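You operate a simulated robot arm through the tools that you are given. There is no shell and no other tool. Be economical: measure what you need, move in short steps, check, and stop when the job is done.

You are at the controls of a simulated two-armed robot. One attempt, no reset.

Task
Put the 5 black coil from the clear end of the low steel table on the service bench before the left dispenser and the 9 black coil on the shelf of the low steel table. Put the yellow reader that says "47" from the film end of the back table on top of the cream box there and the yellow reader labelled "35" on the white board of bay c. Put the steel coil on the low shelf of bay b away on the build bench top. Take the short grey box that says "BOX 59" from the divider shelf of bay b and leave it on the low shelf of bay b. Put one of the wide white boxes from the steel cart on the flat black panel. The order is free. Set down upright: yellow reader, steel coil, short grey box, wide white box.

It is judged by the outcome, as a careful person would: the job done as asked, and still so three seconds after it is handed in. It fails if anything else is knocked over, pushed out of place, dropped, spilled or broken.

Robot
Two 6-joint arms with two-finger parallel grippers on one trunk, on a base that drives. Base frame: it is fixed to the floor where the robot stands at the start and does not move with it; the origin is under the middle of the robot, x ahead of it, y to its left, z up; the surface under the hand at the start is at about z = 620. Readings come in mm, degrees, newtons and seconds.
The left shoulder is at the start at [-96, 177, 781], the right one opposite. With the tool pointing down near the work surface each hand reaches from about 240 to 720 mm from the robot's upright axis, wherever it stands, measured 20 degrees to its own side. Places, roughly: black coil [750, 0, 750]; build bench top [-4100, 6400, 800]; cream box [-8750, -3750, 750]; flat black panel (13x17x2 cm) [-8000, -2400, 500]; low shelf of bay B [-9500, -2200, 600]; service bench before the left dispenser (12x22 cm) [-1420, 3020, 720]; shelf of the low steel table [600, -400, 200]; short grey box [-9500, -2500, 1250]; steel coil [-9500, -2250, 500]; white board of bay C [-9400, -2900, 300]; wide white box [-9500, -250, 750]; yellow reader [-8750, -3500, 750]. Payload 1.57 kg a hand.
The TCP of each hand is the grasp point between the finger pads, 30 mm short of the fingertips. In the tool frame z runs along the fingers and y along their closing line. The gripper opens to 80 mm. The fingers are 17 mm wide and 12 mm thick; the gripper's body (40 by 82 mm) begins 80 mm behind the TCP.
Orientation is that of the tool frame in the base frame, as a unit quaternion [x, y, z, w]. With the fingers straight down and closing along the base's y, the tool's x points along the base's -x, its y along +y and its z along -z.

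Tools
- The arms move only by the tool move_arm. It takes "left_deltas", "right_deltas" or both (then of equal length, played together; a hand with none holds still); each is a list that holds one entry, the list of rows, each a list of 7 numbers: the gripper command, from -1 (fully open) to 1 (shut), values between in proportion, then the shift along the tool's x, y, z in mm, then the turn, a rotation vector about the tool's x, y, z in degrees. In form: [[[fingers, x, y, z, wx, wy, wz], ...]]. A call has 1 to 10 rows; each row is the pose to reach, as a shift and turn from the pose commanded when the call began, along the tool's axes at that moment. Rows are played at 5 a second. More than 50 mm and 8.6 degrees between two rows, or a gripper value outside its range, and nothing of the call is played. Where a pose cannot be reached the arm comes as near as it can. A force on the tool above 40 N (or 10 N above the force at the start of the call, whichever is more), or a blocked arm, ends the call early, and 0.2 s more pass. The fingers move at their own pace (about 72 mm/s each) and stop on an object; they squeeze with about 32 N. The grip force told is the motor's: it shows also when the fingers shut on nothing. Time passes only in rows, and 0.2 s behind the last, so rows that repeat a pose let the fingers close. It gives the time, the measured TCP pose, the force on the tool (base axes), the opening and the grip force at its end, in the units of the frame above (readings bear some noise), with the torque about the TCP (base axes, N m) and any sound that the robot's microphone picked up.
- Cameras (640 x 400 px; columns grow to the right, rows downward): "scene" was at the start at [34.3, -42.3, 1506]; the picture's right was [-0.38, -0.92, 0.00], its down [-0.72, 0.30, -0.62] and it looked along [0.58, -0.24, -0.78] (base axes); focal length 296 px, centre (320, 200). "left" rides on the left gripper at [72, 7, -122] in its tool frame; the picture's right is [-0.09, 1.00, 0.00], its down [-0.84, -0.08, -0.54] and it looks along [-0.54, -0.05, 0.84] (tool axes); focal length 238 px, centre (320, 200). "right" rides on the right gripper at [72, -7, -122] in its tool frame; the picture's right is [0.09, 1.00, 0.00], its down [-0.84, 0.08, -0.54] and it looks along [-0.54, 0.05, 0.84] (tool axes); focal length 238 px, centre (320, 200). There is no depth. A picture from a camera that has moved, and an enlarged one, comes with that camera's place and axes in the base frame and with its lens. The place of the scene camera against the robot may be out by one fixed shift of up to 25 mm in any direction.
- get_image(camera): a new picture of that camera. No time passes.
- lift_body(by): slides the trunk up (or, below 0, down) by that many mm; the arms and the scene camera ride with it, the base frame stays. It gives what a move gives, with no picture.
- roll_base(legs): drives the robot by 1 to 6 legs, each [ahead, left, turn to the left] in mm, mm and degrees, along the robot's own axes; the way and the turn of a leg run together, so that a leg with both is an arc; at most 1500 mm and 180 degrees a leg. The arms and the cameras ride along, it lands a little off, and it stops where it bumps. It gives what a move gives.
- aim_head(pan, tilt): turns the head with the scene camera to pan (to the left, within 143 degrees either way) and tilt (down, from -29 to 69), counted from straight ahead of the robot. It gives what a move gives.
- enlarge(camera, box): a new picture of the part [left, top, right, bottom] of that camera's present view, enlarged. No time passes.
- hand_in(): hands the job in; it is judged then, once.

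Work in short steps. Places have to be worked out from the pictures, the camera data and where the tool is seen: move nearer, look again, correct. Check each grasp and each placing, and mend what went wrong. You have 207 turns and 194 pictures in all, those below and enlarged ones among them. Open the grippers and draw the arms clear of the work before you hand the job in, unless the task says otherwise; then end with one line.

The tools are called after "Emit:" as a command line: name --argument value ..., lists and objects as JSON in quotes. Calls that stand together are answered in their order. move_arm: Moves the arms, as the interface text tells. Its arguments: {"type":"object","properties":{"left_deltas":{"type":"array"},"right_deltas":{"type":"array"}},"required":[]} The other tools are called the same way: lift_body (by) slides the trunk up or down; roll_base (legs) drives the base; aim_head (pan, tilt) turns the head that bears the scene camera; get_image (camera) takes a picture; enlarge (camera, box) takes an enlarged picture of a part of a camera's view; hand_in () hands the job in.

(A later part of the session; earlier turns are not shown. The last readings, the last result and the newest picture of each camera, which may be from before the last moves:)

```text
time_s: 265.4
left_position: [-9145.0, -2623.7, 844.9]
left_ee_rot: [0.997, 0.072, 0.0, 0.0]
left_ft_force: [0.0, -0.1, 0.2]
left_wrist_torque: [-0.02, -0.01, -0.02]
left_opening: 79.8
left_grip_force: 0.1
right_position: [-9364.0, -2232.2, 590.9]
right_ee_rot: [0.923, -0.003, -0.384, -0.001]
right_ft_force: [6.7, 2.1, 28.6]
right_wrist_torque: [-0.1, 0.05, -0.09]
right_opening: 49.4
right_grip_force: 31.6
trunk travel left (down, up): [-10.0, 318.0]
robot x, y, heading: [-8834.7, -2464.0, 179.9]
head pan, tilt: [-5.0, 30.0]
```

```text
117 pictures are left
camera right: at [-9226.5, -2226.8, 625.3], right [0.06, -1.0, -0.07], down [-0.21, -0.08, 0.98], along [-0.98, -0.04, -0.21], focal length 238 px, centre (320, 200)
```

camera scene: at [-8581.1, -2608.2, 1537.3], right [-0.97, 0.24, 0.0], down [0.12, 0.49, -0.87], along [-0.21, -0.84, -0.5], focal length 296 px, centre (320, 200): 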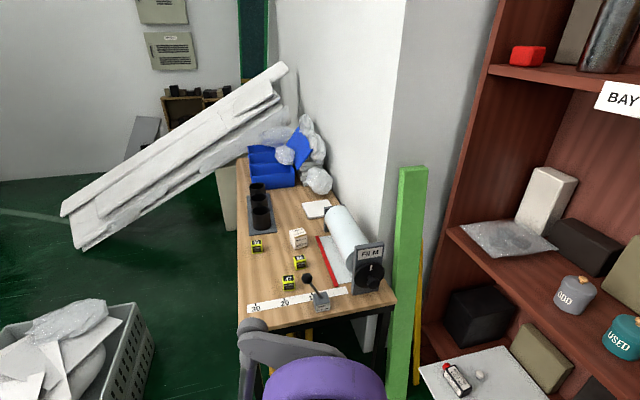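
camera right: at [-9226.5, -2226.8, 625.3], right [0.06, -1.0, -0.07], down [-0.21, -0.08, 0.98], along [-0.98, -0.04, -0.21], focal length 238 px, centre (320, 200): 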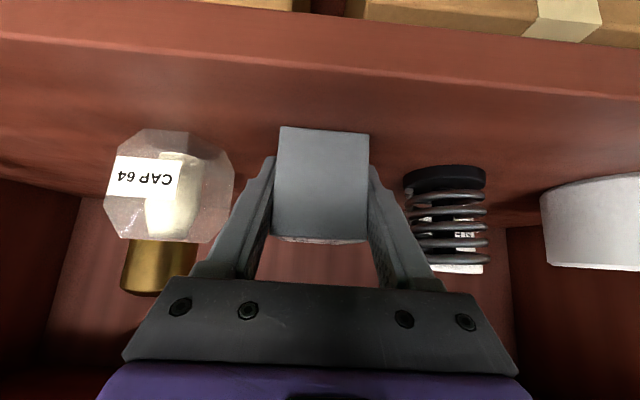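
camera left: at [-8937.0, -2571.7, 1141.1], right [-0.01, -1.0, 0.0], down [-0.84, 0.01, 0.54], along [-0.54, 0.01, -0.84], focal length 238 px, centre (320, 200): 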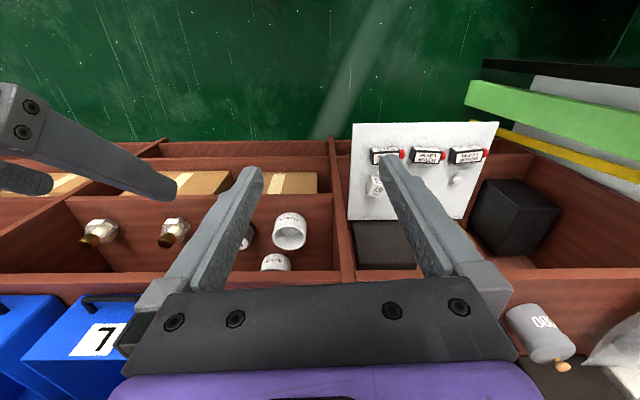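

Seated (28 N). Releasing and withdrawing along the tool axis.

Emit:
move_arm --right_deltas '[[[1, -1, 0, -1, 0, 0, 0], [-0.6, -1, 0, -1, 0, 0, 0], [-0.7, -1, 0, -1, 0, 0, 0], [-0.7, -1, 0, -1, 0, 0, 0], [-0.7, -1, 0, -30, 0, 0, 0], [-0.7, 10, 0, -65, 0, 0, 0], [-0.7, 30, 0, -100, 0, 0, 0], [-0.7, 60, 0, -135, 0, 0, 0]]]'

Emit:
get_image --camera "right"

```text
time_s: 267.2
left_position: [-9145.0, -2623.2, 844.7]
left_ee_rot: [0.997, 0.072, 0.0, 0.0]
left_ft_force: [-0.6, -0.7, -1.0]
left_wrist_torque: [-0.01, 0.03, 0.0]
left_opening: 80.2
left_grip_force: 0.0
right_position: [-9225.2, -2235.1, 645.8]
right_ee_rot: [0.924, -0.003, -0.383, -0.001]
right_ft_force: [-0.1, 0.5, 0.5]
right_wrist_torque: [0.0, 0.0, 0.02]
right_opening: 68.0
right_grip_force: 0.0
trunk travel left (down, up): [-10.0, 318.0]
robot x, y, heading: [-8834.3, -2462.5, 179.5]
head pan, tilt: [-5.0, 30.0]
```

```text
116 pictures are left
camera right: at [-9087.4, -2228.9, 680.1], right [0.06, -1.0, -0.07], down [-0.21, -0.08, 0.97], along [-0.98, -0.04, -0.21], focal length 238 px, centre (320, 200)
```

right: 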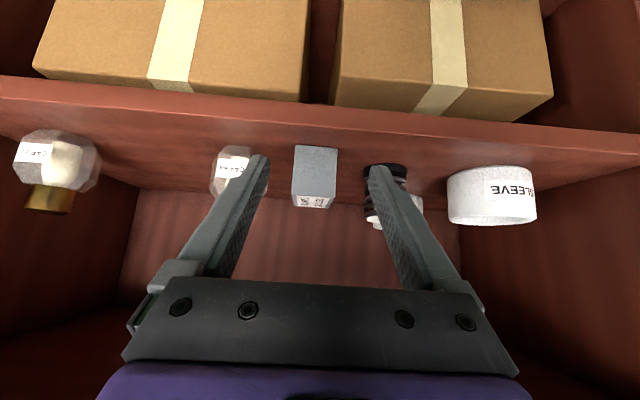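

BOX 59 stands upright on the low shelf. Next come the readers: back off, raise the trunk, and face the back table.

Emit:
roll_base --legs '[[-170, 0, 0]]'

Emit:
lift_body --by 215

Emit:
move_arm --right_deltas '[[[-1, -20, -10, -35, 0, 0, 0], [-1, -35, -20, -70, 0, 0, 0], [-1, -45, -20, -105, 0, 0, 0]]]'

Emit:
roll_base --legs '[[0, 0, 90], [300, 0, 0]]'

Emit:
aim_head --pan 0 --tilt 42

Emit:
get_image --camera "scene"

```text
time_s: 268.7
left_position: [-8980.2, -2624.6, 845.1]
left_ee_rot: [0.998, 0.071, 0.0, 0.001]
left_ft_force: [-0.5, 0.1, 0.5]
left_wrist_torque: [0.01, 0.02, -0.05]
left_opening: 80.2
left_grip_force: 0.0
right_position: [-9057.5, -2233.9, 644.5]
right_ee_rot: [0.924, -0.005, -0.383, -0.002]
right_ft_force: [0.0, -0.1, -0.4]
right_wrist_torque: [-0.01, 0.01, 0.0]
right_opening: 67.9
right_grip_force: 0.0
trunk travel left (down, up): [-10.0, 318.0]
robot x, y, heading: [-8670.1, -2465.9, 179.5]
head pan, tilt: [-5.0, 30.0]
```

```text
time_s: 271.0
left_position: [-8980.3, -2623.9, 1059.9]
left_ee_rot: [0.998, 0.07, 0.0, 0.001]
left_ft_force: [0.7, 0.3, -0.3]
left_wrist_torque: [0.02, 0.0, 0.0]
left_opening: 80.3
left_grip_force: 0.1
right_position: [-9057.0, -2235.0, 858.9]
right_ee_rot: [0.924, -0.005, -0.383, -0.002]
right_ft_force: [-1.3, 0.1, -0.2]
right_wrist_torque: [0.01, 0.0, 0.03]
right_opening: 68.0
right_grip_force: 0.1
trunk travel left (down, up): [-225.0, 103.0]
robot x, y, heading: [-8668.4, -2466.5, 179.7]
head pan, tilt: [-5.0, 30.0]
```

```text
time_s: 271.8
left_position: [-8979.1, -2624.9, 1059.4]
left_ee_rot: [0.997, 0.071, 0.0, 0.0]
left_ft_force: [0.5, 0.1, -0.3]
left_wrist_torque: [0.0, 0.03, 0.0]
left_opening: 80.2
left_grip_force: 0.1
right_position: [-9011.5, -2217.5, 965.3]
right_ee_rot: [0.924, -0.005, -0.383, -0.002]
right_ft_force: [-0.6, -0.3, -0.2]
right_wrist_torque: [-0.01, 0.03, 0.0]
right_opening: 80.4
right_grip_force: 0.0
trunk travel left (down, up): [-225.0, 103.0]
robot x, y, heading: [-8666.7, -2462.3, 179.6]
head pan, tilt: [-5.0, 30.0]
```

```text
time_s: 277.7
left_position: [-8498.9, -3072.5, 1059.0]
left_ee_rot: [0.647, 0.762, 0.001, 0.0]
left_ft_force: [0.8, 0.6, -0.4]
left_wrist_torque: [0.04, 0.0, 0.03]
left_opening: 80.2
left_grip_force: 0.2
right_position: [-8905.5, -3114.2, 963.3]
right_ee_rot: [0.65, 0.657, -0.269, 0.273]
right_ft_force: [-0.4, -1.0, -0.6]
right_wrist_torque: [0.01, 0.04, 0.03]
right_opening: 80.1
right_grip_force: 0.1
trunk travel left (down, up): [-225.0, 103.0]
robot x, y, heading: [-8660.9, -2760.9, -89.3]
head pan, tilt: [-5.0, 30.0]
```

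```text
time_s: 278.4
left_position: [-8498.6, -3071.6, 1060.0]
left_ee_rot: [0.648, 0.762, 0.001, 0.0]
left_ft_force: [-0.2, 0.3, 1.0]
left_wrist_torque: [-0.01, 0.01, 0.0]
left_opening: 80.1
left_grip_force: 0.1
right_position: [-8905.3, -3113.6, 963.1]
right_ee_rot: [0.65, 0.657, -0.269, 0.271]
right_ft_force: [0.4, -0.3, -0.6]
right_wrist_torque: [-0.03, -0.02, 0.02]
right_opening: 79.4
right_grip_force: 0.1
trunk travel left (down, up): [-225.0, 103.0]
robot x, y, heading: [-8667.7, -2762.1, -89.0]
head pan, tilt: [0.0, 42.0]
```

```text
115 pictures are left
camera scene: at [-8658.8, -2820.4, 1519.0], right [-1.0, -0.01, 0.0], down [-0.01, 0.67, -0.74], along [0.01, -0.74, -0.67], focal length 296 px, centre (320, 200)
```

scene: 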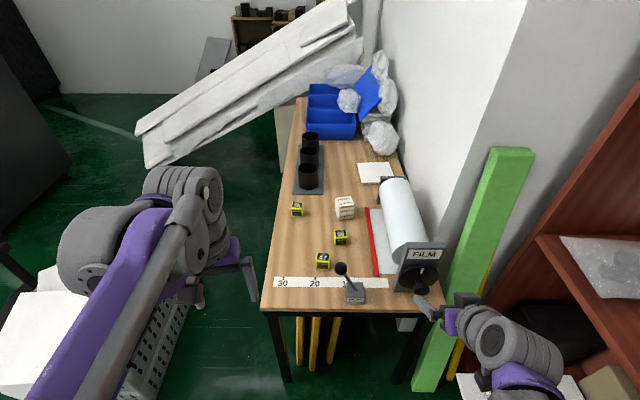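

Before rolling up to the table, I'll tuck the right hand back and up so it clears the film machine and green post.

Emit:
move_arm --right_deltas '[[[-1, -5, 0, -35, 0, 0, 0], [-1, -10, 0, -70, 0, 0, 0], [-1, 0, 0, -105, 0, 0, 0], [-1, 10, 0, -130, 0, 0, 0]]]'

Emit:
roll_base --legs '[[215, -90, -1]]'

Emit:
get_image --camera "scene"

Emit:
get_image --camera "left"

```text
time_s: 279.4
left_position: [-8499.1, -3072.7, 1059.9]
left_ee_rot: [0.647, 0.763, 0.001, 0.0]
left_ft_force: [0.2, 0.7, 0.2]
left_wrist_torque: [-0.02, 0.01, 0.03]
left_opening: 80.1
left_grip_force: 0.1
right_position: [-8908.4, -3017.1, 1052.2]
right_ee_rot: [0.649, 0.658, -0.268, 0.271]
right_ft_force: [-0.4, 0.1, -0.8]
right_wrist_torque: [-0.02, 0.03, 0.04]
right_opening: 80.0
right_grip_force: 0.0
right hand out of reach, approached as far as the arm can: row 4
trunk travel left (down, up): [-225.0, 103.0]
robot x, y, heading: [-8663.5, -2763.5, -88.8]
head pan, tilt: [0.0, 42.0]
```

```text
time_s: 281.1
left_position: [-8594.3, -3286.7, 1058.8]
left_ee_rot: [0.655, 0.755, 0.002, 0.0]
left_ft_force: [0.4, -0.3, -0.2]
left_wrist_torque: [0.0, -0.02, 0.0]
left_opening: 79.9
left_grip_force: 0.0
right_position: [-9002.4, -3222.3, 1052.8]
right_ee_rot: [0.656, 0.651, -0.271, 0.269]
right_ft_force: [-0.1, -0.1, 0.4]
right_wrist_torque: [-0.01, 0.02, -0.01]
right_opening: 79.8
right_grip_force: 0.0
trunk travel left (down, up): [-225.0, 103.0]
robot x, y, heading: [-8752.5, -2972.3, -90.5]
head pan, tilt: [0.0, 42.0]
```

```text
114 pictures are left
camera scene: at [-8749.1, -3031.1, 1519.0], right [-1.0, 0.01, 0.0], down [0.01, 0.67, -0.74], along [-0.01, -0.74, -0.67], focal length 296 px, centre (320, 200)
```

scene: 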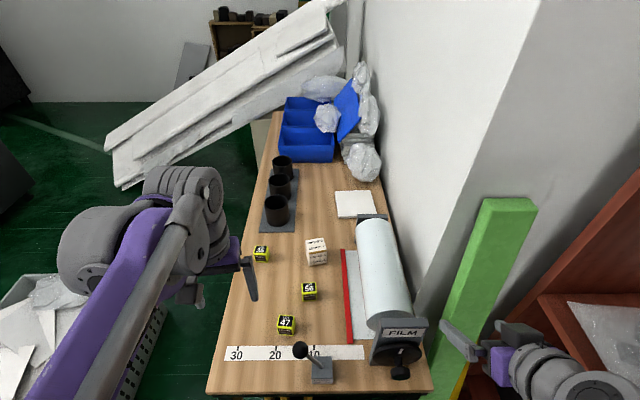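

```text
113 pictures are left
camera left: at [-8598.6, -3214.6, 1181.6], right [1.0, 0.05, 0.0], down [0.04, -0.84, 0.54], along [0.03, -0.54, -0.84], focal length 238 px, centre (320, 200)
```

left: 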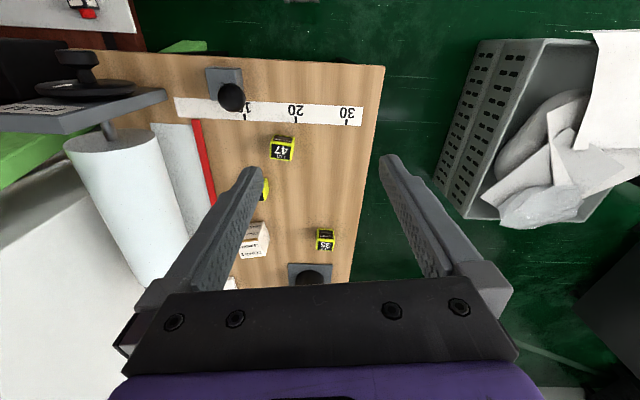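

The scene camera's own offset makes cross-triangulation poor here, so I'll lower the left hand for parallax using the hand camera alone, and fix its yaw by 8°.

Emit:
move_arm --left_deltas '[[[-1, 1, -12, 32, 0, 0, 2], [-1, 2, -23, 65, 0, 0, 4], [-1, 3, -35, 97, 0, 0, 6], [-1, 4, -46, 129, 0, 0, 8.2]]]'

Emit:
get_image --camera "left"

```text
time_s: 282.1
left_position: [-8641.5, -3288.0, 930.6]
left_ee_rot: [0.709, 0.706, 0.001, 0.001]
left_ft_force: [0.1, 0.0, -0.2]
left_wrist_torque: [-0.01, 0.01, -0.02]
left_opening: 80.0
left_grip_force: 0.0
right_position: [-9002.7, -3222.7, 1052.9]
right_ee_rot: [0.656, 0.651, -0.271, 0.27]
right_ft_force: [-0.1, 0.0, -0.1]
right_wrist_torque: [-0.01, 0.02, 0.03]
right_opening: 79.9
right_grip_force: 0.1
trunk travel left (down, up): [-225.0, 103.0]
robot x, y, heading: [-8755.1, -2972.3, -90.6]
head pan, tilt: [0.0, 42.0]
```

```text
112 pictures are left
camera left: at [-8634.8, -3216.3, 1053.0], right [1.0, -0.09, 0.0], down [-0.08, -0.84, 0.54], along [-0.05, -0.54, -0.84], focal length 238 px, centre (320, 200)
```

left: 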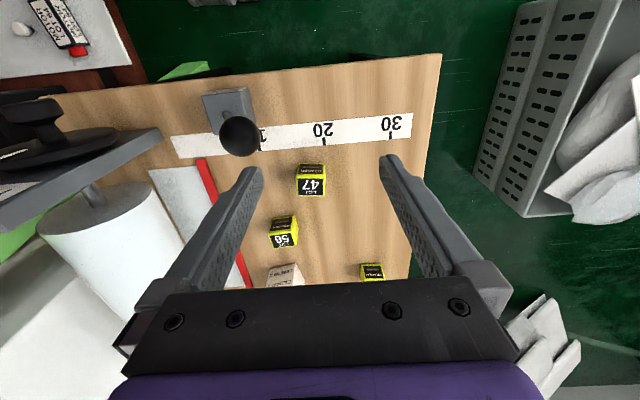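

Parallax gives a table top at z ≈ 698, with reader 47's front edge at (-8663, -3373). Moving above it.

Emit:
move_arm --left_deltas '[[[-1, -27, -5, 35, 0, 0, 0], [-1, -54, -11, 70, 0, 0, 0], [-1, -81, -16, 105, 0, 0, 0], [-1, -107, -21.5, 135, 0, 0, 0]]]'

Emit:
get_image --camera "left"

```text
time_s: 283.1
left_position: [-8663.9, -3394.5, 793.8]
left_ee_rot: [0.708, 0.706, 0.001, 0.0]
left_ft_force: [0.5, 0.1, 0.4]
left_wrist_torque: [0.02, 0.0, 0.0]
left_opening: 80.2
left_grip_force: 0.1
right_position: [-9003.3, -3222.9, 1051.7]
right_ee_rot: [0.657, 0.65, -0.271, 0.269]
right_ft_force: [-0.5, -0.4, 0.1]
right_wrist_torque: [0.06, -0.01, 0.01]
right_opening: 79.9
right_grip_force: 0.1
trunk travel left (down, up): [-225.0, 103.0]
robot x, y, heading: [-8752.9, -2973.6, -90.5]
head pan, tilt: [0.0, 42.0]
```

```text
111 pictures are left
camera left: at [-8657.7, -3323.4, 915.8], right [1.0, -0.09, 0.0], down [-0.08, -0.84, 0.54], along [-0.05, -0.54, -0.84], focal length 238 px, centre (320, 200)
```

left: 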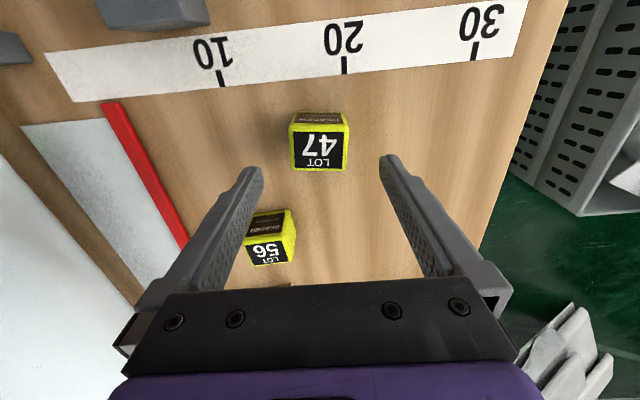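

Reader 47 is centred. Descending and gripping.

Emit:
move_arm --left_deltas '[[[-1, 4, 1, 24, 0, 0, 0], [-1, 4, 1, 48, 0, 0, 0], [-1, 4, 1, 70, 0, 0, 0], [1, 4, 1, 70, 0, 0, 0], [1, 4, 1, 70, 0, 0, 0], [1, 4, 1, 70, 0, 0, 0], [1, 4, 1, 30, 0, 0, 0], [1, 4, 1, -20, 0, 0, 0], [1, 4, 1, -70, 0, 0, 0]]]'

Emit:
get_image --camera "left"

```text
time_s: 284.0
left_position: [-8662.6, -3389.9, 729.0]
left_ee_rot: [0.708, 0.706, 0.0, -0.001]
left_ft_force: [-1.9, -0.6, 2.0]
left_wrist_torque: [0.03, -0.18, 0.01]
left_opening: 52.6
left_grip_force: 2.2
right_position: [-9003.4, -3221.4, 1052.1]
right_ee_rot: [0.656, 0.65, -0.271, 0.27]
right_ft_force: [0.7, 0.6, -0.1]
right_wrist_torque: [0.02, 0.0, 0.04]
right_opening: 80.1
right_grip_force: 0.0
trunk travel left (down, up): [-225.0, 103.0]
robot x, y, heading: [-8752.4, -2974.1, -90.4]
head pan, tilt: [0.0, 42.0]
stopped in row 4 (left hand): the force on the tool passed its limit at 77 N (the readings are from after the stop); the commanded pose is now the measured one
```

```text
110 pictures are left
camera left: at [-8655.9, -3319.2, 852.0], right [1.0, -0.1, 0.0], down [-0.08, -0.84, 0.54], along [-0.05, -0.54, -0.84], focal length 238 px, centre (320, 200)
```

left: 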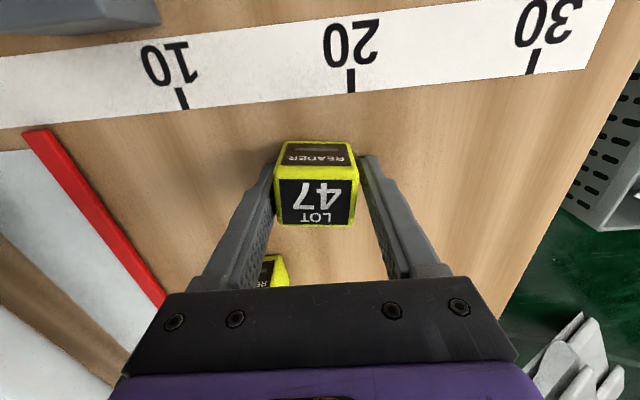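

The fingertips touched the table (top at z ≈ 699). Raising 5 mm, then closing and lifting.

Emit:
move_arm --left_deltas '[[[0, 0, 0, -5, 0, 0, 0], [1, 0, 0, -5, 0, 0, 0], [1, 0, 0, -5, 0, 0, 0], [1, 0, 0, -5, 0, 0, 0], [1, 0, 0, -40, 0, 0, 0], [1, 0, 0, -85, 0, 0, 0], [1, 0, 0, -130, 0, 0, 0]]]'

Emit:
get_image --camera "left"

```text
time_s: 285.6
left_position: [-8663.6, -3388.1, 858.9]
left_ee_rot: [0.708, 0.706, 0.0, -0.001]
left_ft_force: [-0.3, 0.2, -0.5]
left_wrist_torque: [0.0, -0.04, -0.02]
left_opening: 43.6
left_grip_force: 32.3
right_position: [-9002.9, -3221.0, 1053.8]
right_ee_rot: [0.657, 0.65, -0.271, 0.269]
right_ft_force: [0.0, 0.2, -0.3]
right_wrist_torque: [-0.02, 0.04, -0.03]
right_opening: 80.0
right_grip_force: 0.1
trunk travel left (down, up): [-225.0, 103.0]
robot x, y, heading: [-8751.1, -2970.9, -90.6]
head pan, tilt: [0.0, 42.0]
```

```text
109 pictures are left
camera left: at [-8656.3, -3317.0, 980.5], right [1.0, -0.09, 0.0], down [-0.08, -0.84, 0.54], along [-0.05, -0.54, -0.84], focal length 238 px, centre (320, 200)
```

left: 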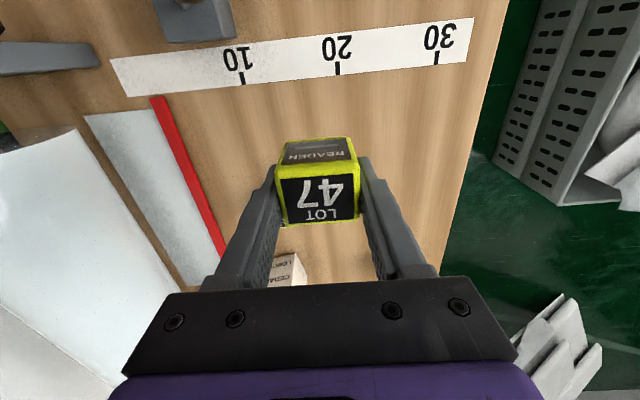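

Reader 47 is held. Moving towards the cream box for a close look.

Emit:
move_arm --left_deltas '[[[1, 0, 0, -40, 0, 0, 0], [1, -40, -18, -50, 0, 0, 0], [1, -80, -36, -50, 0, 0, 0], [1, -120, -56, -50, 0, 0, 0], [1, -150, -78, -50, 0, 0, 0]]]'

Emit:
get_image --camera "left"

```text
time_s: 286.8
left_position: [-8739.9, -3537.9, 907.3]
left_ee_rot: [0.708, 0.706, 0.002, -0.002]
left_ft_force: [0.0, -0.4, -0.4]
left_wrist_torque: [0.01, 0.0, 0.0]
left_opening: 43.6
left_grip_force: 32.0
right_position: [-9004.3, -3223.3, 1051.8]
right_ee_rot: [0.656, 0.651, -0.271, 0.269]
right_ft_force: [0.1, 0.2, -0.2]
right_wrist_torque: [0.02, 0.0, 0.0]
right_opening: 80.1
right_grip_force: 0.1
trunk travel left (down, up): [-225.0, 103.0]
robot x, y, heading: [-8750.9, -2971.9, -90.2]
head pan, tilt: [0.0, 42.0]
```

```text
108 pictures are left
camera left: at [-8733.4, -3467.1, 1030.0], right [1.0, -0.09, 0.0], down [-0.08, -0.84, 0.54], along [-0.05, -0.54, -0.84], focal length 238 px, centre (320, 200)
```

left: 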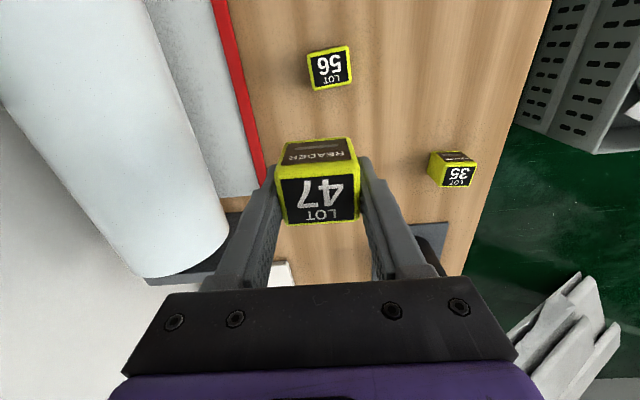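

The cream box is hidden behind the held reader. Shifting sideways to see it.

Emit:
move_arm --left_deltas '[[[1, 30, 40, -20, 0, 0, 0], [1, 60, 80, -40, 0, 0, 0]]]'

Emit:
get_image --camera "left"

```text
refused: row 1 steps farther than a row can; nothing moved
```

```text
107 pictures are left
camera left: at [-8733.4, -3467.1, 1030.0], right [1.0, -0.09, 0.0], down [-0.08, -0.84, 0.54], along [-0.05, -0.54, -0.84], focal length 238 px, centre (320, 200)
```

left: 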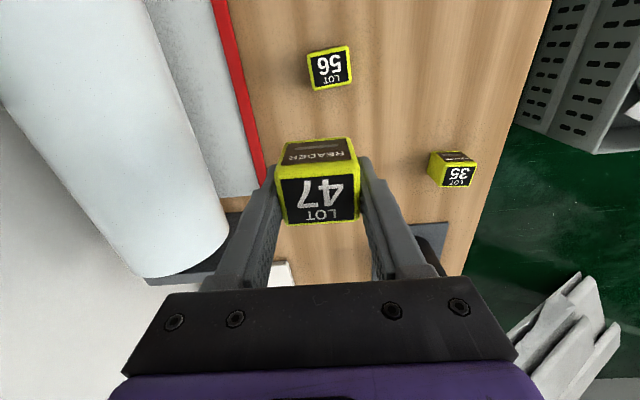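

Emit:
move_arm --left_deltas '[[[1, 20, 27, -15, 0, 0, 0], [1, 40, 54, -30, 0, 0, 0], [1, 60, 80, -40, 0, 0, 0]]]'

Emit:
get_image --camera "left"

```text
time_s: 287.6
left_position: [-8660.6, -3482.4, 948.2]
left_ee_rot: [0.707, 0.707, 0.001, 0.0]
left_ft_force: [-0.1, -0.8, -1.4]
left_wrist_torque: [-0.02, 0.02, -0.01]
left_opening: 43.5
left_grip_force: 32.1
right_position: [-9001.1, -3221.3, 1051.8]
right_ee_rot: [0.656, 0.65, -0.271, 0.27]
right_ft_force: [0.5, 0.2, 0.8]
right_wrist_torque: [0.0, 0.02, 0.02]
right_opening: 80.0
right_grip_force: 0.1
trunk travel left (down, up): [-225.0, 103.0]
robot x, y, heading: [-8753.8, -2972.1, -90.3]
head pan, tilt: [0.0, 42.0]
```

```text
106 pictures are left
camera left: at [-8653.3, -3411.8, 1070.3], right [1.0, -0.09, 0.0], down [-0.08, -0.84, 0.54], along [-0.05, -0.54, -0.84], focal length 238 px, centre (320, 200)
```

left: 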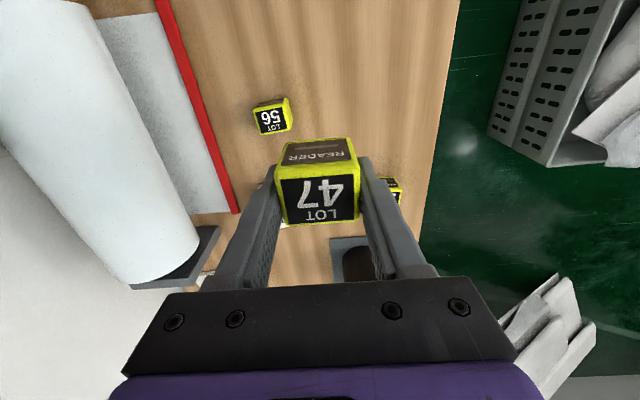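

Still hidden behind the reader, so I'll use the scene camera enlarged (calibrated against the known reader 47 spot) and the right hand's camera.

Emit:
enlarge --camera "scene" --box '[240, 210, 400, 310]'

Emit:
get_image --camera "right"

```text
4.00 times, centred on (320, 260) of scene
camera zoom: at [-8748.2, -3030.0, 1519.0], right [-1.0, 0.01, 0.0], down [0.01, 0.67, -0.74], along [-0.01, -0.74, -0.67], focal length 1184 px, centre (320, -40)
```

zoom: 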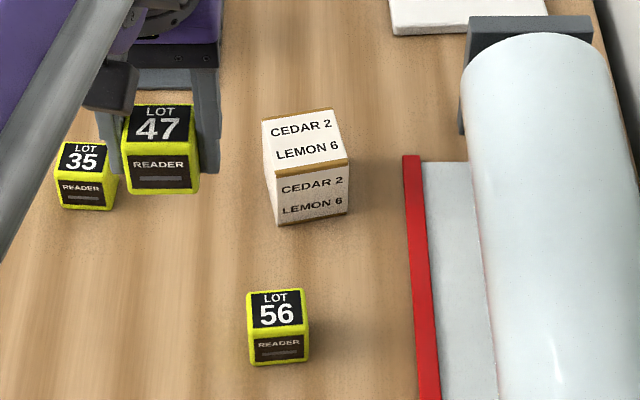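

```text
104 pictures are left
camera right: at [-9006.9, -3083.7, 1086.9], right [1.0, 0.06, -0.06], down [0.07, -0.21, 0.97], along [0.04, -0.98, -0.21], focal length 238 px, centre (320, 200)
```

right: 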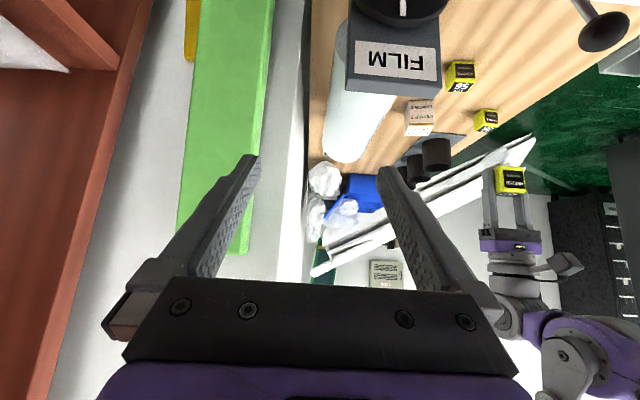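

Calibrated, the cream box is about 58 mm square, centre about (-8744, -3624), top z ≈ 766. Moving reader 47 above it.

Emit:
move_arm --left_deltas '[[[1, -28, -17, 10, 0, 0, 0], [1, -57, -33, 20, 0, 0, 0], [1, -85, -50, 35, 0, 0, 0], [1, -114, -67, 60, 0, 0, 0], [1, -142, -83, 88, 0, 0, 0]]]'

Emit:
enlarge --camera "scene" --box '[240, 190, 400, 290]'

Emit:
enlarge --camera "right" --box '[340, 60, 500, 160]'

```text
time_s: 288.8
left_position: [-8743.7, -3624.7, 857.6]
left_ee_rot: [0.708, 0.707, 0.002, -0.001]
left_ft_force: [0.8, -0.6, -1.4]
left_wrist_torque: [0.01, -0.01, 0.03]
left_opening: 43.3
left_grip_force: 32.1
right_position: [-9002.9, -3223.7, 1051.6]
right_ee_rot: [0.657, 0.651, -0.271, 0.269]
right_ft_force: [0.8, 0.1, -0.7]
right_wrist_torque: [-0.01, -0.03, -0.02]
right_opening: 80.0
right_grip_force: 0.0
trunk travel left (down, up): [-225.0, 103.0]
robot x, y, heading: [-8750.0, -2974.7, -90.5]
head pan, tilt: [0.0, 42.0]
```

```text
4.00 times, centred on (320, 240) of scene
camera zoom: at [-8749.1, -3032.5, 1518.9], right [-1.0, 0.01, 0.0], down [0.01, 0.67, -0.74], along [-0.01, -0.74, -0.67], focal length 1184 px, centre (320, 40)
```

zoom: 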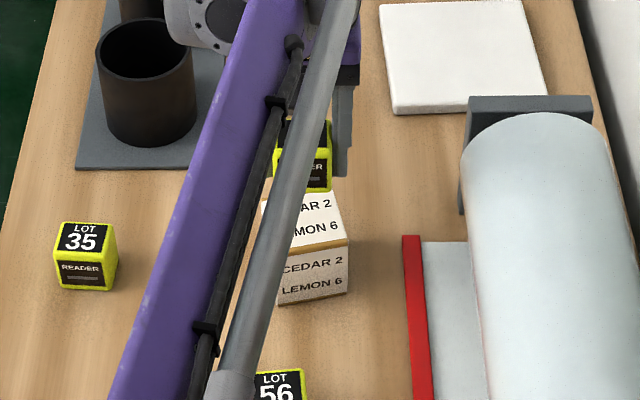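

```text
4.00 times, centred on (420, 110) of right
camera zoom: at [-9007.6, -3085.6, 1086.7], right [1.0, 0.06, -0.06], down [0.07, -0.21, 0.97], along [0.04, -0.98, -0.21], focal length 953 px, centre (-80, 560)
```

zoom: 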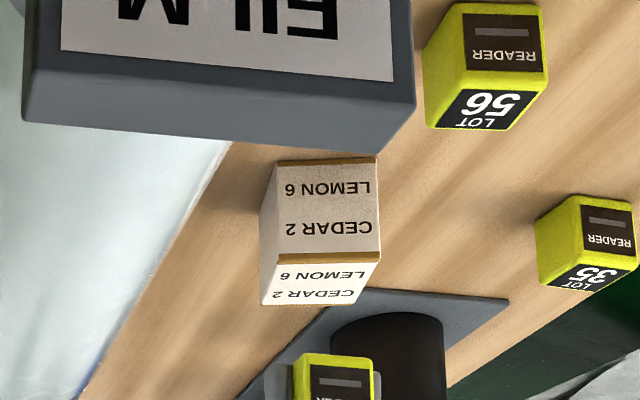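

Both cameras agree on a cream box centre of about (-8742, -3625), right under the reader. Lowering to contact.

Emit:
move_arm --left_deltas '[[[1, 0, 1, 25, 0, 0, 0], [1, 0, 1, 46, 0, 0, 0], [1, 0, 1, 49, 0, 0, 0], [1, 0, 1, 52, 0, 0, 0]]]'

Emit:
move_arm --left_deltas '[[[1, 0, 0, 2, 0, 0, 0], [1, 0, 0, 4, 0, 0, 0]]]'

Emit:
enlarge --camera "right" --box '[340, 60, 500, 160]'

```text
time_s: 289.8
left_position: [-8742.2, -3624.1, 806.1]
left_ee_rot: [0.707, 0.707, 0.0, 0.0]
left_ft_force: [-0.3, -0.2, -0.4]
left_wrist_torque: [-0.02, -0.03, -0.03]
left_opening: 43.3
left_grip_force: 32.4
right_position: [-9003.2, -3222.0, 1050.9]
right_ee_rot: [0.657, 0.65, -0.271, 0.269]
right_ft_force: [-0.1, 0.3, 0.4]
right_wrist_torque: [0.02, 0.0, -0.04]
right_opening: 79.7
right_grip_force: 0.1
trunk travel left (down, up): [-225.0, 103.0]
robot x, y, heading: [-8750.7, -2974.8, -90.6]
head pan, tilt: [0.0, 42.0]
```

```text
time_s: 290.4
left_position: [-8741.0, -3623.7, 803.2]
left_ee_rot: [0.708, 0.707, 0.001, -0.001]
left_ft_force: [1.0, 0.2, -0.7]
left_wrist_torque: [0.0, 0.01, 0.0]
left_opening: 43.7
left_grip_force: 31.8
right_position: [-9003.5, -3221.5, 1052.0]
right_ee_rot: [0.657, 0.65, -0.271, 0.269]
right_ft_force: [0.4, 1.0, 0.5]
right_wrist_torque: [-0.02, 0.04, -0.05]
right_opening: 79.8
right_grip_force: 0.1
trunk travel left (down, up): [-225.0, 103.0]
robot x, y, heading: [-8752.4, -2974.3, -90.8]
head pan, tilt: [0.0, 42.0]
```

```text
4.00 times, centred on (420, 110) of right
camera zoom: at [-9007.4, -3084.4, 1086.8], right [1.0, 0.06, -0.06], down [0.07, -0.21, 0.97], along [0.04, -0.98, -0.21], focal length 953 px, centre (-80, 560)
```

zoom: 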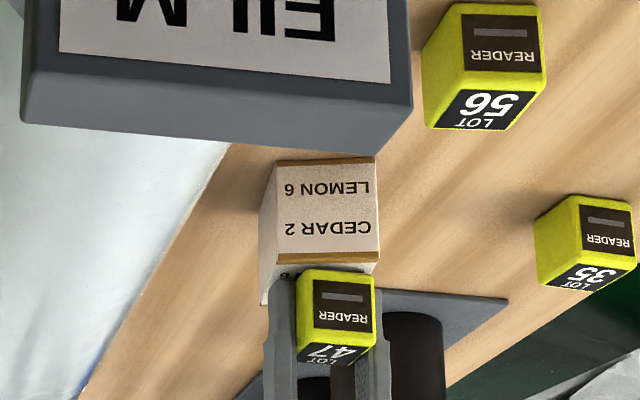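

Good overlap. Continuing down to contact.

Emit:
move_arm --left_deltas '[[[1, 0, -2, 2, 0, 0, 0], [1, 0, -2, 4, 0, 0, 0], [1, 0, -2, 6, 0, 0, 0]]]'

```text
time_s: 291.2
left_position: [-8742.8, -3622.4, 800.6]
left_ee_rot: [0.708, 0.707, 0.001, 0.0]
left_ft_force: [0.7, -7.1, 27.4]
left_wrist_torque: [-0.16, 0.04, 0.01]
left_opening: 43.5
left_grip_force: 32.0
right_position: [-9002.3, -3219.9, 1052.2]
right_ee_rot: [0.656, 0.65, -0.271, 0.27]
right_ft_force: [-0.1, -0.2, 0.3]
right_wrist_torque: [-0.03, 0.01, -0.03]
right_opening: 80.2
right_grip_force: 0.1
trunk travel left (down, up): [-225.0, 103.0]
robot x, y, heading: [-8754.2, -2970.6, -90.5]
head pan, tilt: [0.0, 42.0]
```

Contact at 27 N. Relaxing slightly, opening gently, and rising.

Emit:
move_arm --left_deltas '[[[1, 0, 0, -4, 0, 0, 0], [1, 0, 0, -5, 0, 0, 0], [-0.2, 0, 0, -5, 0, 0, 0], [-0.5, 0, 0, -5, 0, 0, 0], [-0.5, 0, 0, -5, 0, 0, 0], [-0.5, 0, 0, -40, 0, 0, 0], [-0.5, 0, 0, -80, 0, 0, 0], [-0.5, 0, 0, -120, 0, 0, 0]]]'

Emit:
get_image --camera "left"

Emit:
enlarge --camera "right" --box '[340, 60, 500, 160]'

```text
time_s: 293.0
left_position: [-8740.1, -3610.9, 914.7]
left_ee_rot: [0.708, 0.706, 0.0, -0.001]
left_ft_force: [0.1, -0.2, 0.1]
left_wrist_torque: [0.0, 0.0, 0.03]
left_opening: 59.9
left_grip_force: 0.1
left hand out of reach, approached as far as the arm can: row 7, 8
right_position: [-9003.4, -3221.9, 1051.9]
right_ee_rot: [0.656, 0.651, -0.271, 0.27]
right_ft_force: [0.3, -0.1, -0.2]
right_wrist_torque: [-0.04, -0.02, -0.01]
right_opening: 80.0
right_grip_force: 0.1
trunk travel left (down, up): [-225.0, 103.0]
robot x, y, heading: [-8753.5, -2976.6, -90.2]
head pan, tilt: [0.0, 42.0]
```

```text
100 pictures are left
camera left: at [-8733.7, -3539.7, 1036.4], right [1.0, -0.09, 0.0], down [-0.08, -0.84, 0.54], along [-0.05, -0.54, -0.84], focal length 238 px, centre (320, 200)
```

left: 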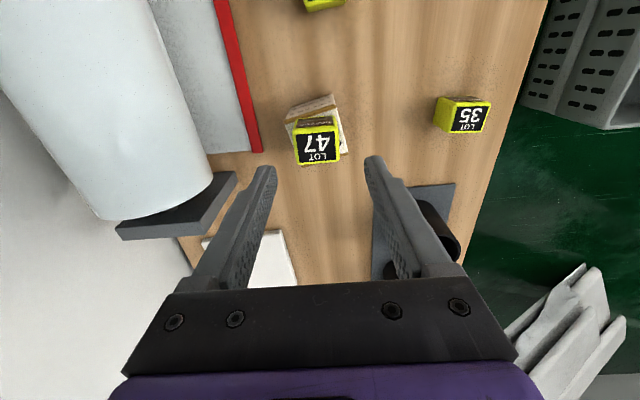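

```text
4.00 times, centred on (420, 110) of right
camera zoom: at [-9007.3, -3083.9, 1086.8], right [1.0, 0.06, -0.06], down [0.07, -0.21, 0.97], along [0.04, -0.98, -0.21], focal length 953 px, centre (-80, 560)
```

zoom: 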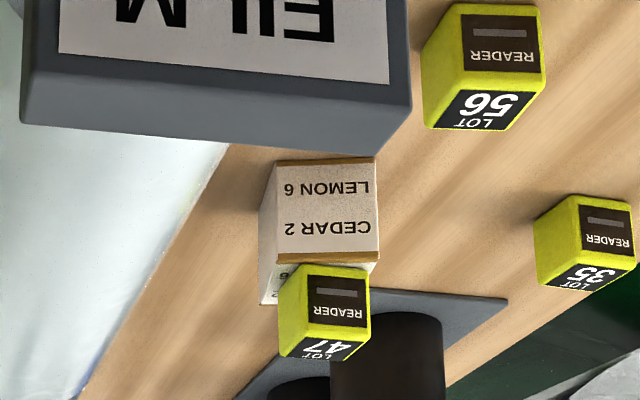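

Reader 47 rests on the cream box. For reader 35, I'll roll 80 mm closer for reach.

Emit:
roll_base --legs '[[80, 0, 0]]'

Emit:
move_arm --left_deltas '[[[-1, 10, 40, 0, 0, 0, 0], [-1, 25, 80, 0, 0, 0, 0], [-1, 40, 120, 10, 0, 0, 0], [-1, 52, 160, 25, 0, 0, 0], [-1, 60, 178, 50, 0, 0, 0]]]'

Emit:
get_image --camera "left"

```text
time_s: 294.1
left_position: [-8744.1, -3664.7, 914.1]
left_ee_rot: [0.708, 0.706, 0.001, 0.001]
left_ft_force: [0.1, 0.1, 0.3]
left_wrist_torque: [-0.03, -0.03, 0.0]
left_opening: 60.1
left_grip_force: 0.1
right_position: [-9005.5, -3274.0, 1052.5]
right_ee_rot: [0.657, 0.649, -0.271, 0.27]
right_ft_force: [-1.6, 0.6, -0.4]
right_wrist_torque: [-0.02, -0.03, 0.02]
right_opening: 80.0
right_grip_force: 0.1
trunk travel left (down, up): [-225.0, 103.0]
robot x, y, heading: [-8753.4, -3025.1, -90.5]
head pan, tilt: [0.0, 42.0]
stopped in leg 1: the robot was blocked; the commanded pose is now the measured one
```

```text
time_s: 295.2
left_position: [-8565.2, -3607.4, 863.2]
left_ee_rot: [0.707, 0.707, 0.0, -0.001]
left_ft_force: [0.6, 0.6, 0.0]
left_wrist_torque: [-0.02, 0.0, 0.03]
left_opening: 79.8
left_grip_force: 0.0
right_position: [-9003.5, -3275.1, 1052.7]
right_ee_rot: [0.657, 0.649, -0.271, 0.269]
right_ft_force: [-0.3, 0.6, -1.2]
right_wrist_torque: [-0.02, -0.02, 0.02]
right_opening: 80.0
right_grip_force: 0.1
trunk travel left (down, up): [-225.0, 103.0]
robot x, y, heading: [-8755.3, -3029.4, -90.6]
head pan, tilt: [0.0, 42.0]
```

```text
98 pictures are left
camera left: at [-8557.9, -3536.6, 986.3], right [1.0, -0.09, 0.0], down [-0.08, -0.84, 0.54], along [-0.05, -0.54, -0.84], focal length 238 px, centre (320, 200)
```

left: 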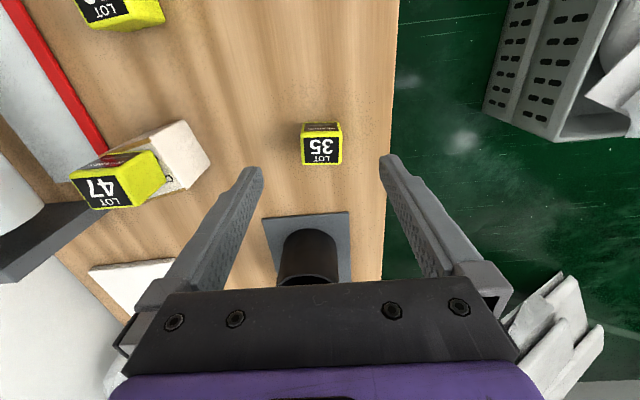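

The base was blocked after 55 mm. I'll look around for what was touched.

Emit:
get_image --camera "scene"

Emit:
aim_head --pan -60 --tilt 55

Emit:
get_image --camera "scene"

```text
97 pictures are left
camera scene: at [-8749.7, -3084.5, 1519.0], right [-1.0, 0.01, 0.0], down [0.01, 0.67, -0.74], along [-0.01, -0.74, -0.67], focal length 296 px, centre (320, 200)
```

scene: 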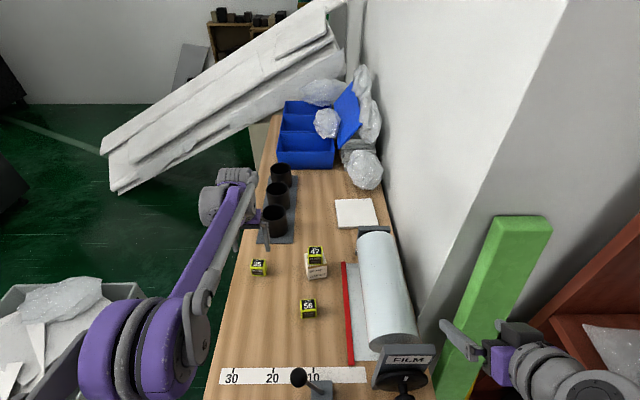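

```text
time_s: 296.6
left_position: [-8564.9, -3609.0, 864.9]
left_ee_rot: [0.708, 0.707, 0.002, 0.0]
left_ft_force: [0.3, 0.2, -0.4]
left_wrist_torque: [-0.03, -0.02, 0.02]
left_opening: 80.1
left_grip_force: 0.1
right_position: [-9004.8, -3275.0, 1052.8]
right_ee_rot: [0.657, 0.65, -0.272, 0.269]
right_ft_force: [-0.2, 0.3, 0.8]
right_wrist_torque: [0.03, 0.01, 0.05]
right_opening: 80.0
right_grip_force: 0.1
trunk travel left (down, up): [-225.0, 103.0]
robot x, y, heading: [-8755.3, -3022.8, -90.3]
head pan, tilt: [-60.0, 55.0]
```

```text
96 pictures are left
camera scene: at [-8812.1, -3036.0, 1501.2], right [-0.49, 0.87, 0.0], down [0.71, 0.4, -0.57], along [-0.5, -0.28, -0.82], focal length 296 px, centre (320, 200)
```

scene: 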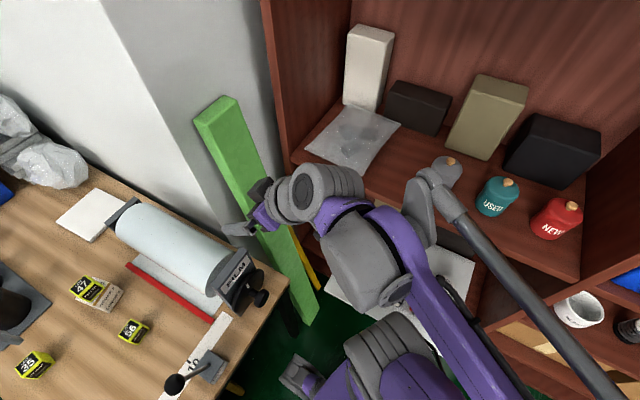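

The right gripper is up against the green post, which looks undisturbed. I'll back off slightly and move the right hand away from it.

Emit:
roll_base --legs '[[-25, 0, 0]]'

Emit:
move_arm --right_deltas '[[[-1, 0, 20, 0, 0, 0, 0], [-1, 0, 60, 0, 0, 0, 0], [-1, 0, 100, 0, 0, 0, 0]]]'

Emit:
get_image --camera "scene"

```text
time_s: 297.4
left_position: [-8564.9, -3584.2, 864.6]
left_ee_rot: [0.708, 0.706, 0.001, 0.0]
left_ft_force: [-0.7, 0.5, -0.8]
left_wrist_torque: [0.0, 0.0, 0.02]
left_opening: 79.9
left_grip_force: 0.0
right_position: [-9004.3, -3251.7, 1052.8]
right_ee_rot: [0.657, 0.65, -0.271, 0.269]
right_ft_force: [0.0, 0.7, 0.2]
right_wrist_torque: [-0.01, 0.01, -0.02]
right_opening: 80.0
right_grip_force: 0.1
trunk travel left (down, up): [-225.0, 103.0]
robot x, y, heading: [-8755.2, -3002.0, -90.6]
head pan, tilt: [-60.0, 55.0]
```

```text
time_s: 298.2
left_position: [-8566.5, -3584.3, 863.5]
left_ee_rot: [0.708, 0.707, 0.002, 0.001]
left_ft_force: [-0.2, -0.4, 0.0]
left_wrist_torque: [0.05, 0.03, 0.0]
left_opening: 79.9
left_grip_force: 0.1
right_position: [-8900.2, -3268.6, 1051.7]
right_ee_rot: [0.658, 0.649, -0.272, 0.269]
right_ft_force: [-0.4, -0.4, -0.2]
right_wrist_torque: [0.02, 0.0, 0.04]
right_opening: 79.9
right_grip_force: 0.1
right hand out of reach, approached as far as the arm can: row 1, 2, 3
trunk travel left (down, up): [-225.0, 103.0]
robot x, y, heading: [-8751.3, -3004.9, -90.5]
head pan, tilt: [-60.0, 55.0]
```

```text
95 pictures are left
camera scene: at [-8813.0, -3012.2, 1501.2], right [-0.49, 0.87, 0.0], down [0.71, 0.4, -0.57], along [-0.5, -0.28, -0.82], focal length 296 px, centre (320, 200)
```

scene: 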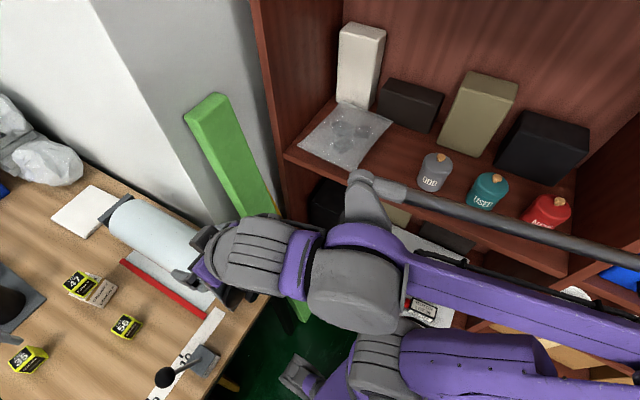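

The post is undisturbed. Reader 35's centre is at (-8563, -3632). Descending and gripping at z = 734.

Emit:
move_arm --left_deltas '[[[-1, -24, 2, 20, 0, 0, 0], [-1, -48, 3.5, 50, 0, 0, 0], [-1, -48, 3.5, 90, 0, 0, 0], [-1, -48, 3.5, 129, 0, 0, 0], [-1, -48, 3.5, 129, 0, 0, 0]]]'

Emit:
get_image --camera "left"

```text
time_s: 299.4
left_position: [-8564.0, -3629.3, 735.5]
left_ee_rot: [0.708, 0.706, 0.002, 0.0]
left_ft_force: [0.3, -0.4, 0.8]
left_wrist_torque: [0.0, 0.02, -0.01]
left_opening: 79.9
left_grip_force: 0.0
right_position: [-8901.2, -3266.8, 1053.0]
right_ee_rot: [0.657, 0.65, -0.272, 0.269]
right_ft_force: [0.0, 0.4, 0.9]
right_wrist_torque: [0.01, -0.02, 0.01]
right_opening: 79.7
right_grip_force: 0.1
trunk travel left (down, up): [-225.0, 103.0]
robot x, y, heading: [-8754.3, -2999.1, -90.4]
head pan, tilt: [-60.0, 55.0]
```

```text
94 pictures are left
camera left: at [-8555.4, -3558.3, 856.9], right [1.0, -0.09, 0.0], down [-0.08, -0.84, 0.54], along [-0.05, -0.54, -0.84], focal length 238 px, centre (320, 200)
```

left: 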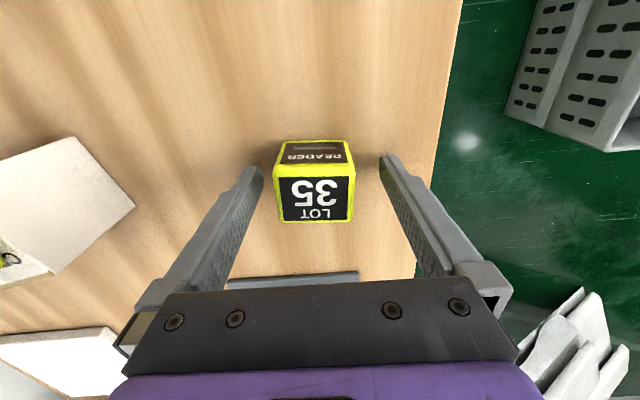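

Reader 35 is centred between the fingers. Closing and lifting.

Emit:
move_arm --left_deltas '[[[1, 0, 0, 0, 0, 0, 0], [1, 0, 0, 0, 0, 0, 0], [1, 0, 0, 0, 0, 0, 0], [1, 10, 0, -40, 0, 0, 0], [1, 20, 0, -80, 0, 0, 0], [1, 60, 0, -110, 0, 0, 0], [1, 105, 0, -130, 0, 0, 0], [1, 150, 0, -150, 0, 0, 0]]]'

Emit:
get_image --camera "left"

```text
time_s: 301.2
left_position: [-8565.0, -3479.3, 886.6]
left_ee_rot: [0.708, 0.706, 0.001, 0.0]
left_ft_force: [0.8, -0.6, -0.9]
left_wrist_torque: [0.02, 0.01, -0.02]
left_opening: 43.3
left_grip_force: 32.0
right_position: [-8900.5, -3266.0, 1053.8]
right_ee_rot: [0.657, 0.65, -0.271, 0.269]
right_ft_force: [0.3, 0.5, -0.7]
right_wrist_torque: [-0.02, -0.01, -0.02]
right_opening: 79.9
right_grip_force: 0.1
trunk travel left (down, up): [-225.0, 103.0]
robot x, y, heading: [-8754.3, -3001.3, -90.6]
head pan, tilt: [-60.0, 55.0]
```

```text
93 pictures are left
camera left: at [-8557.7, -3408.9, 1009.3], right [1.0, -0.09, 0.0], down [-0.08, -0.84, 0.54], along [-0.05, -0.54, -0.84], focal length 238 px, centre (320, 200)
```

left: 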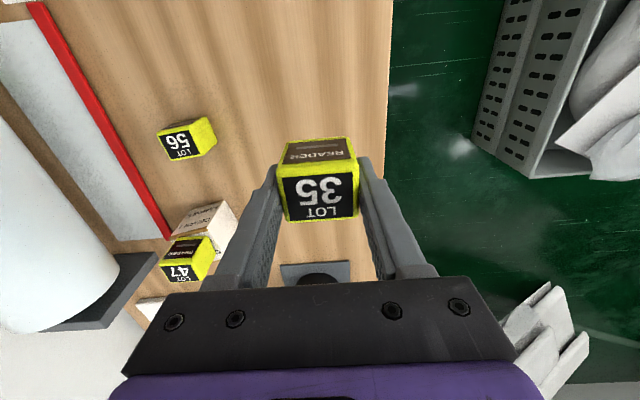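

Reader 35 is in hand. Backing north and turning west to face bay C's white board.

Emit:
roll_base --legs '[[-230, 100, 0.5], [0, 0, -90]]'

Emit:
aim_head --pan 10 --tilt 45

Emit:
get_image --camera "scene"

Emit:
get_image --camera "left"

```text
time_s: 304.5
left_position: [-8681.6, -3293.7, 888.8]
left_ee_rot: [0.844, 0.537, 0.004, 0.003]
left_ft_force: [3.2, 3.4, 3.7]
left_wrist_torque: [0.13, 0.06, -0.12]
left_opening: 43.1
left_grip_force: 32.5
right_position: [-8897.8, -2953.0, 1052.1]
right_ee_rot: [0.783, 0.49, -0.323, 0.203]
right_ft_force: [-0.1, -1.4, 0.3]
right_wrist_torque: [-0.02, 0.01, -0.03]
right_opening: 80.0
right_grip_force: 0.1
trunk travel left (down, up): [-225.0, 103.0]
robot x, y, heading: [-8653.0, -2777.9, -115.9]
head pan, tilt: [-60.0, 55.0]
stopped in leg 2: the force on the tool passed its limit at 68 N (the readings are from after the stop); the commanded pose is now the measured one
```

```text
time_s: 305.9
left_position: [-8682.0, -3292.4, 889.5]
left_ee_rot: [0.843, 0.537, 0.004, 0.002]
left_ft_force: [3.9, 0.1, 7.6]
left_wrist_torque: [0.07, 0.18, -0.05]
left_opening: 43.7
left_grip_force: 32.1
right_position: [-8898.7, -2953.8, 1051.7]
right_ee_rot: [0.783, 0.491, -0.322, 0.203]
right_ft_force: [-0.7, 0.4, 0.6]
right_wrist_torque: [0.03, 0.02, 0.02]
right_opening: 79.8
right_grip_force: 0.1
trunk travel left (down, up): [-225.0, 103.0]
robot x, y, heading: [-8653.1, -2775.5, -115.5]
head pan, tilt: [10.0, 45.0]
```

```text
92 pictures are left
camera scene: at [-8653.4, -2833.0, 1514.7], right [-0.96, 0.27, 0.0], down [0.19, 0.68, -0.71], along [-0.19, -0.68, -0.71], focal length 296 px, centre (320, 200)
```

scene: 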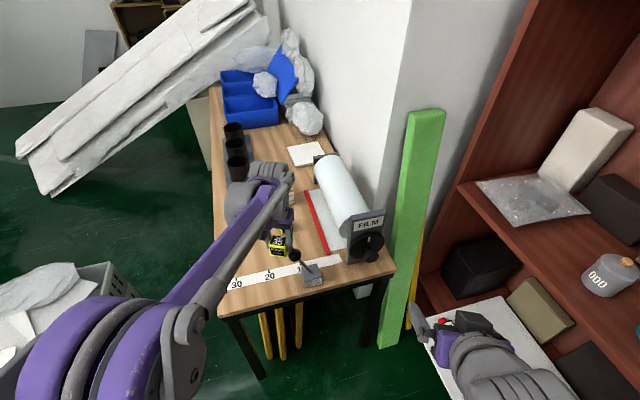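

```text
91 pictures are left
camera left: at [-8646.5, -3231.6, 1011.6], right [0.86, -0.51, 0.01], down [-0.43, -0.72, 0.54], along [-0.27, -0.47, -0.84], focal length 238 px, centre (320, 200)
```

left: 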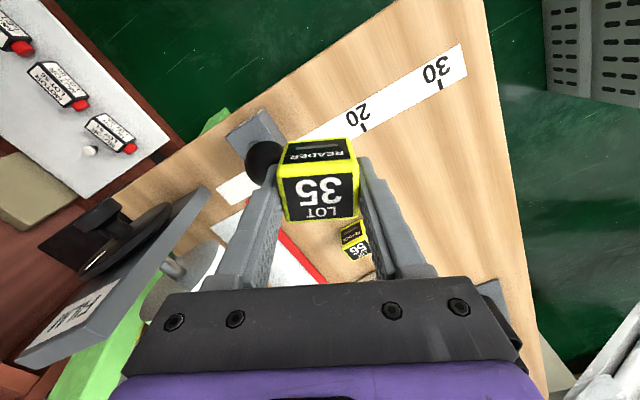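

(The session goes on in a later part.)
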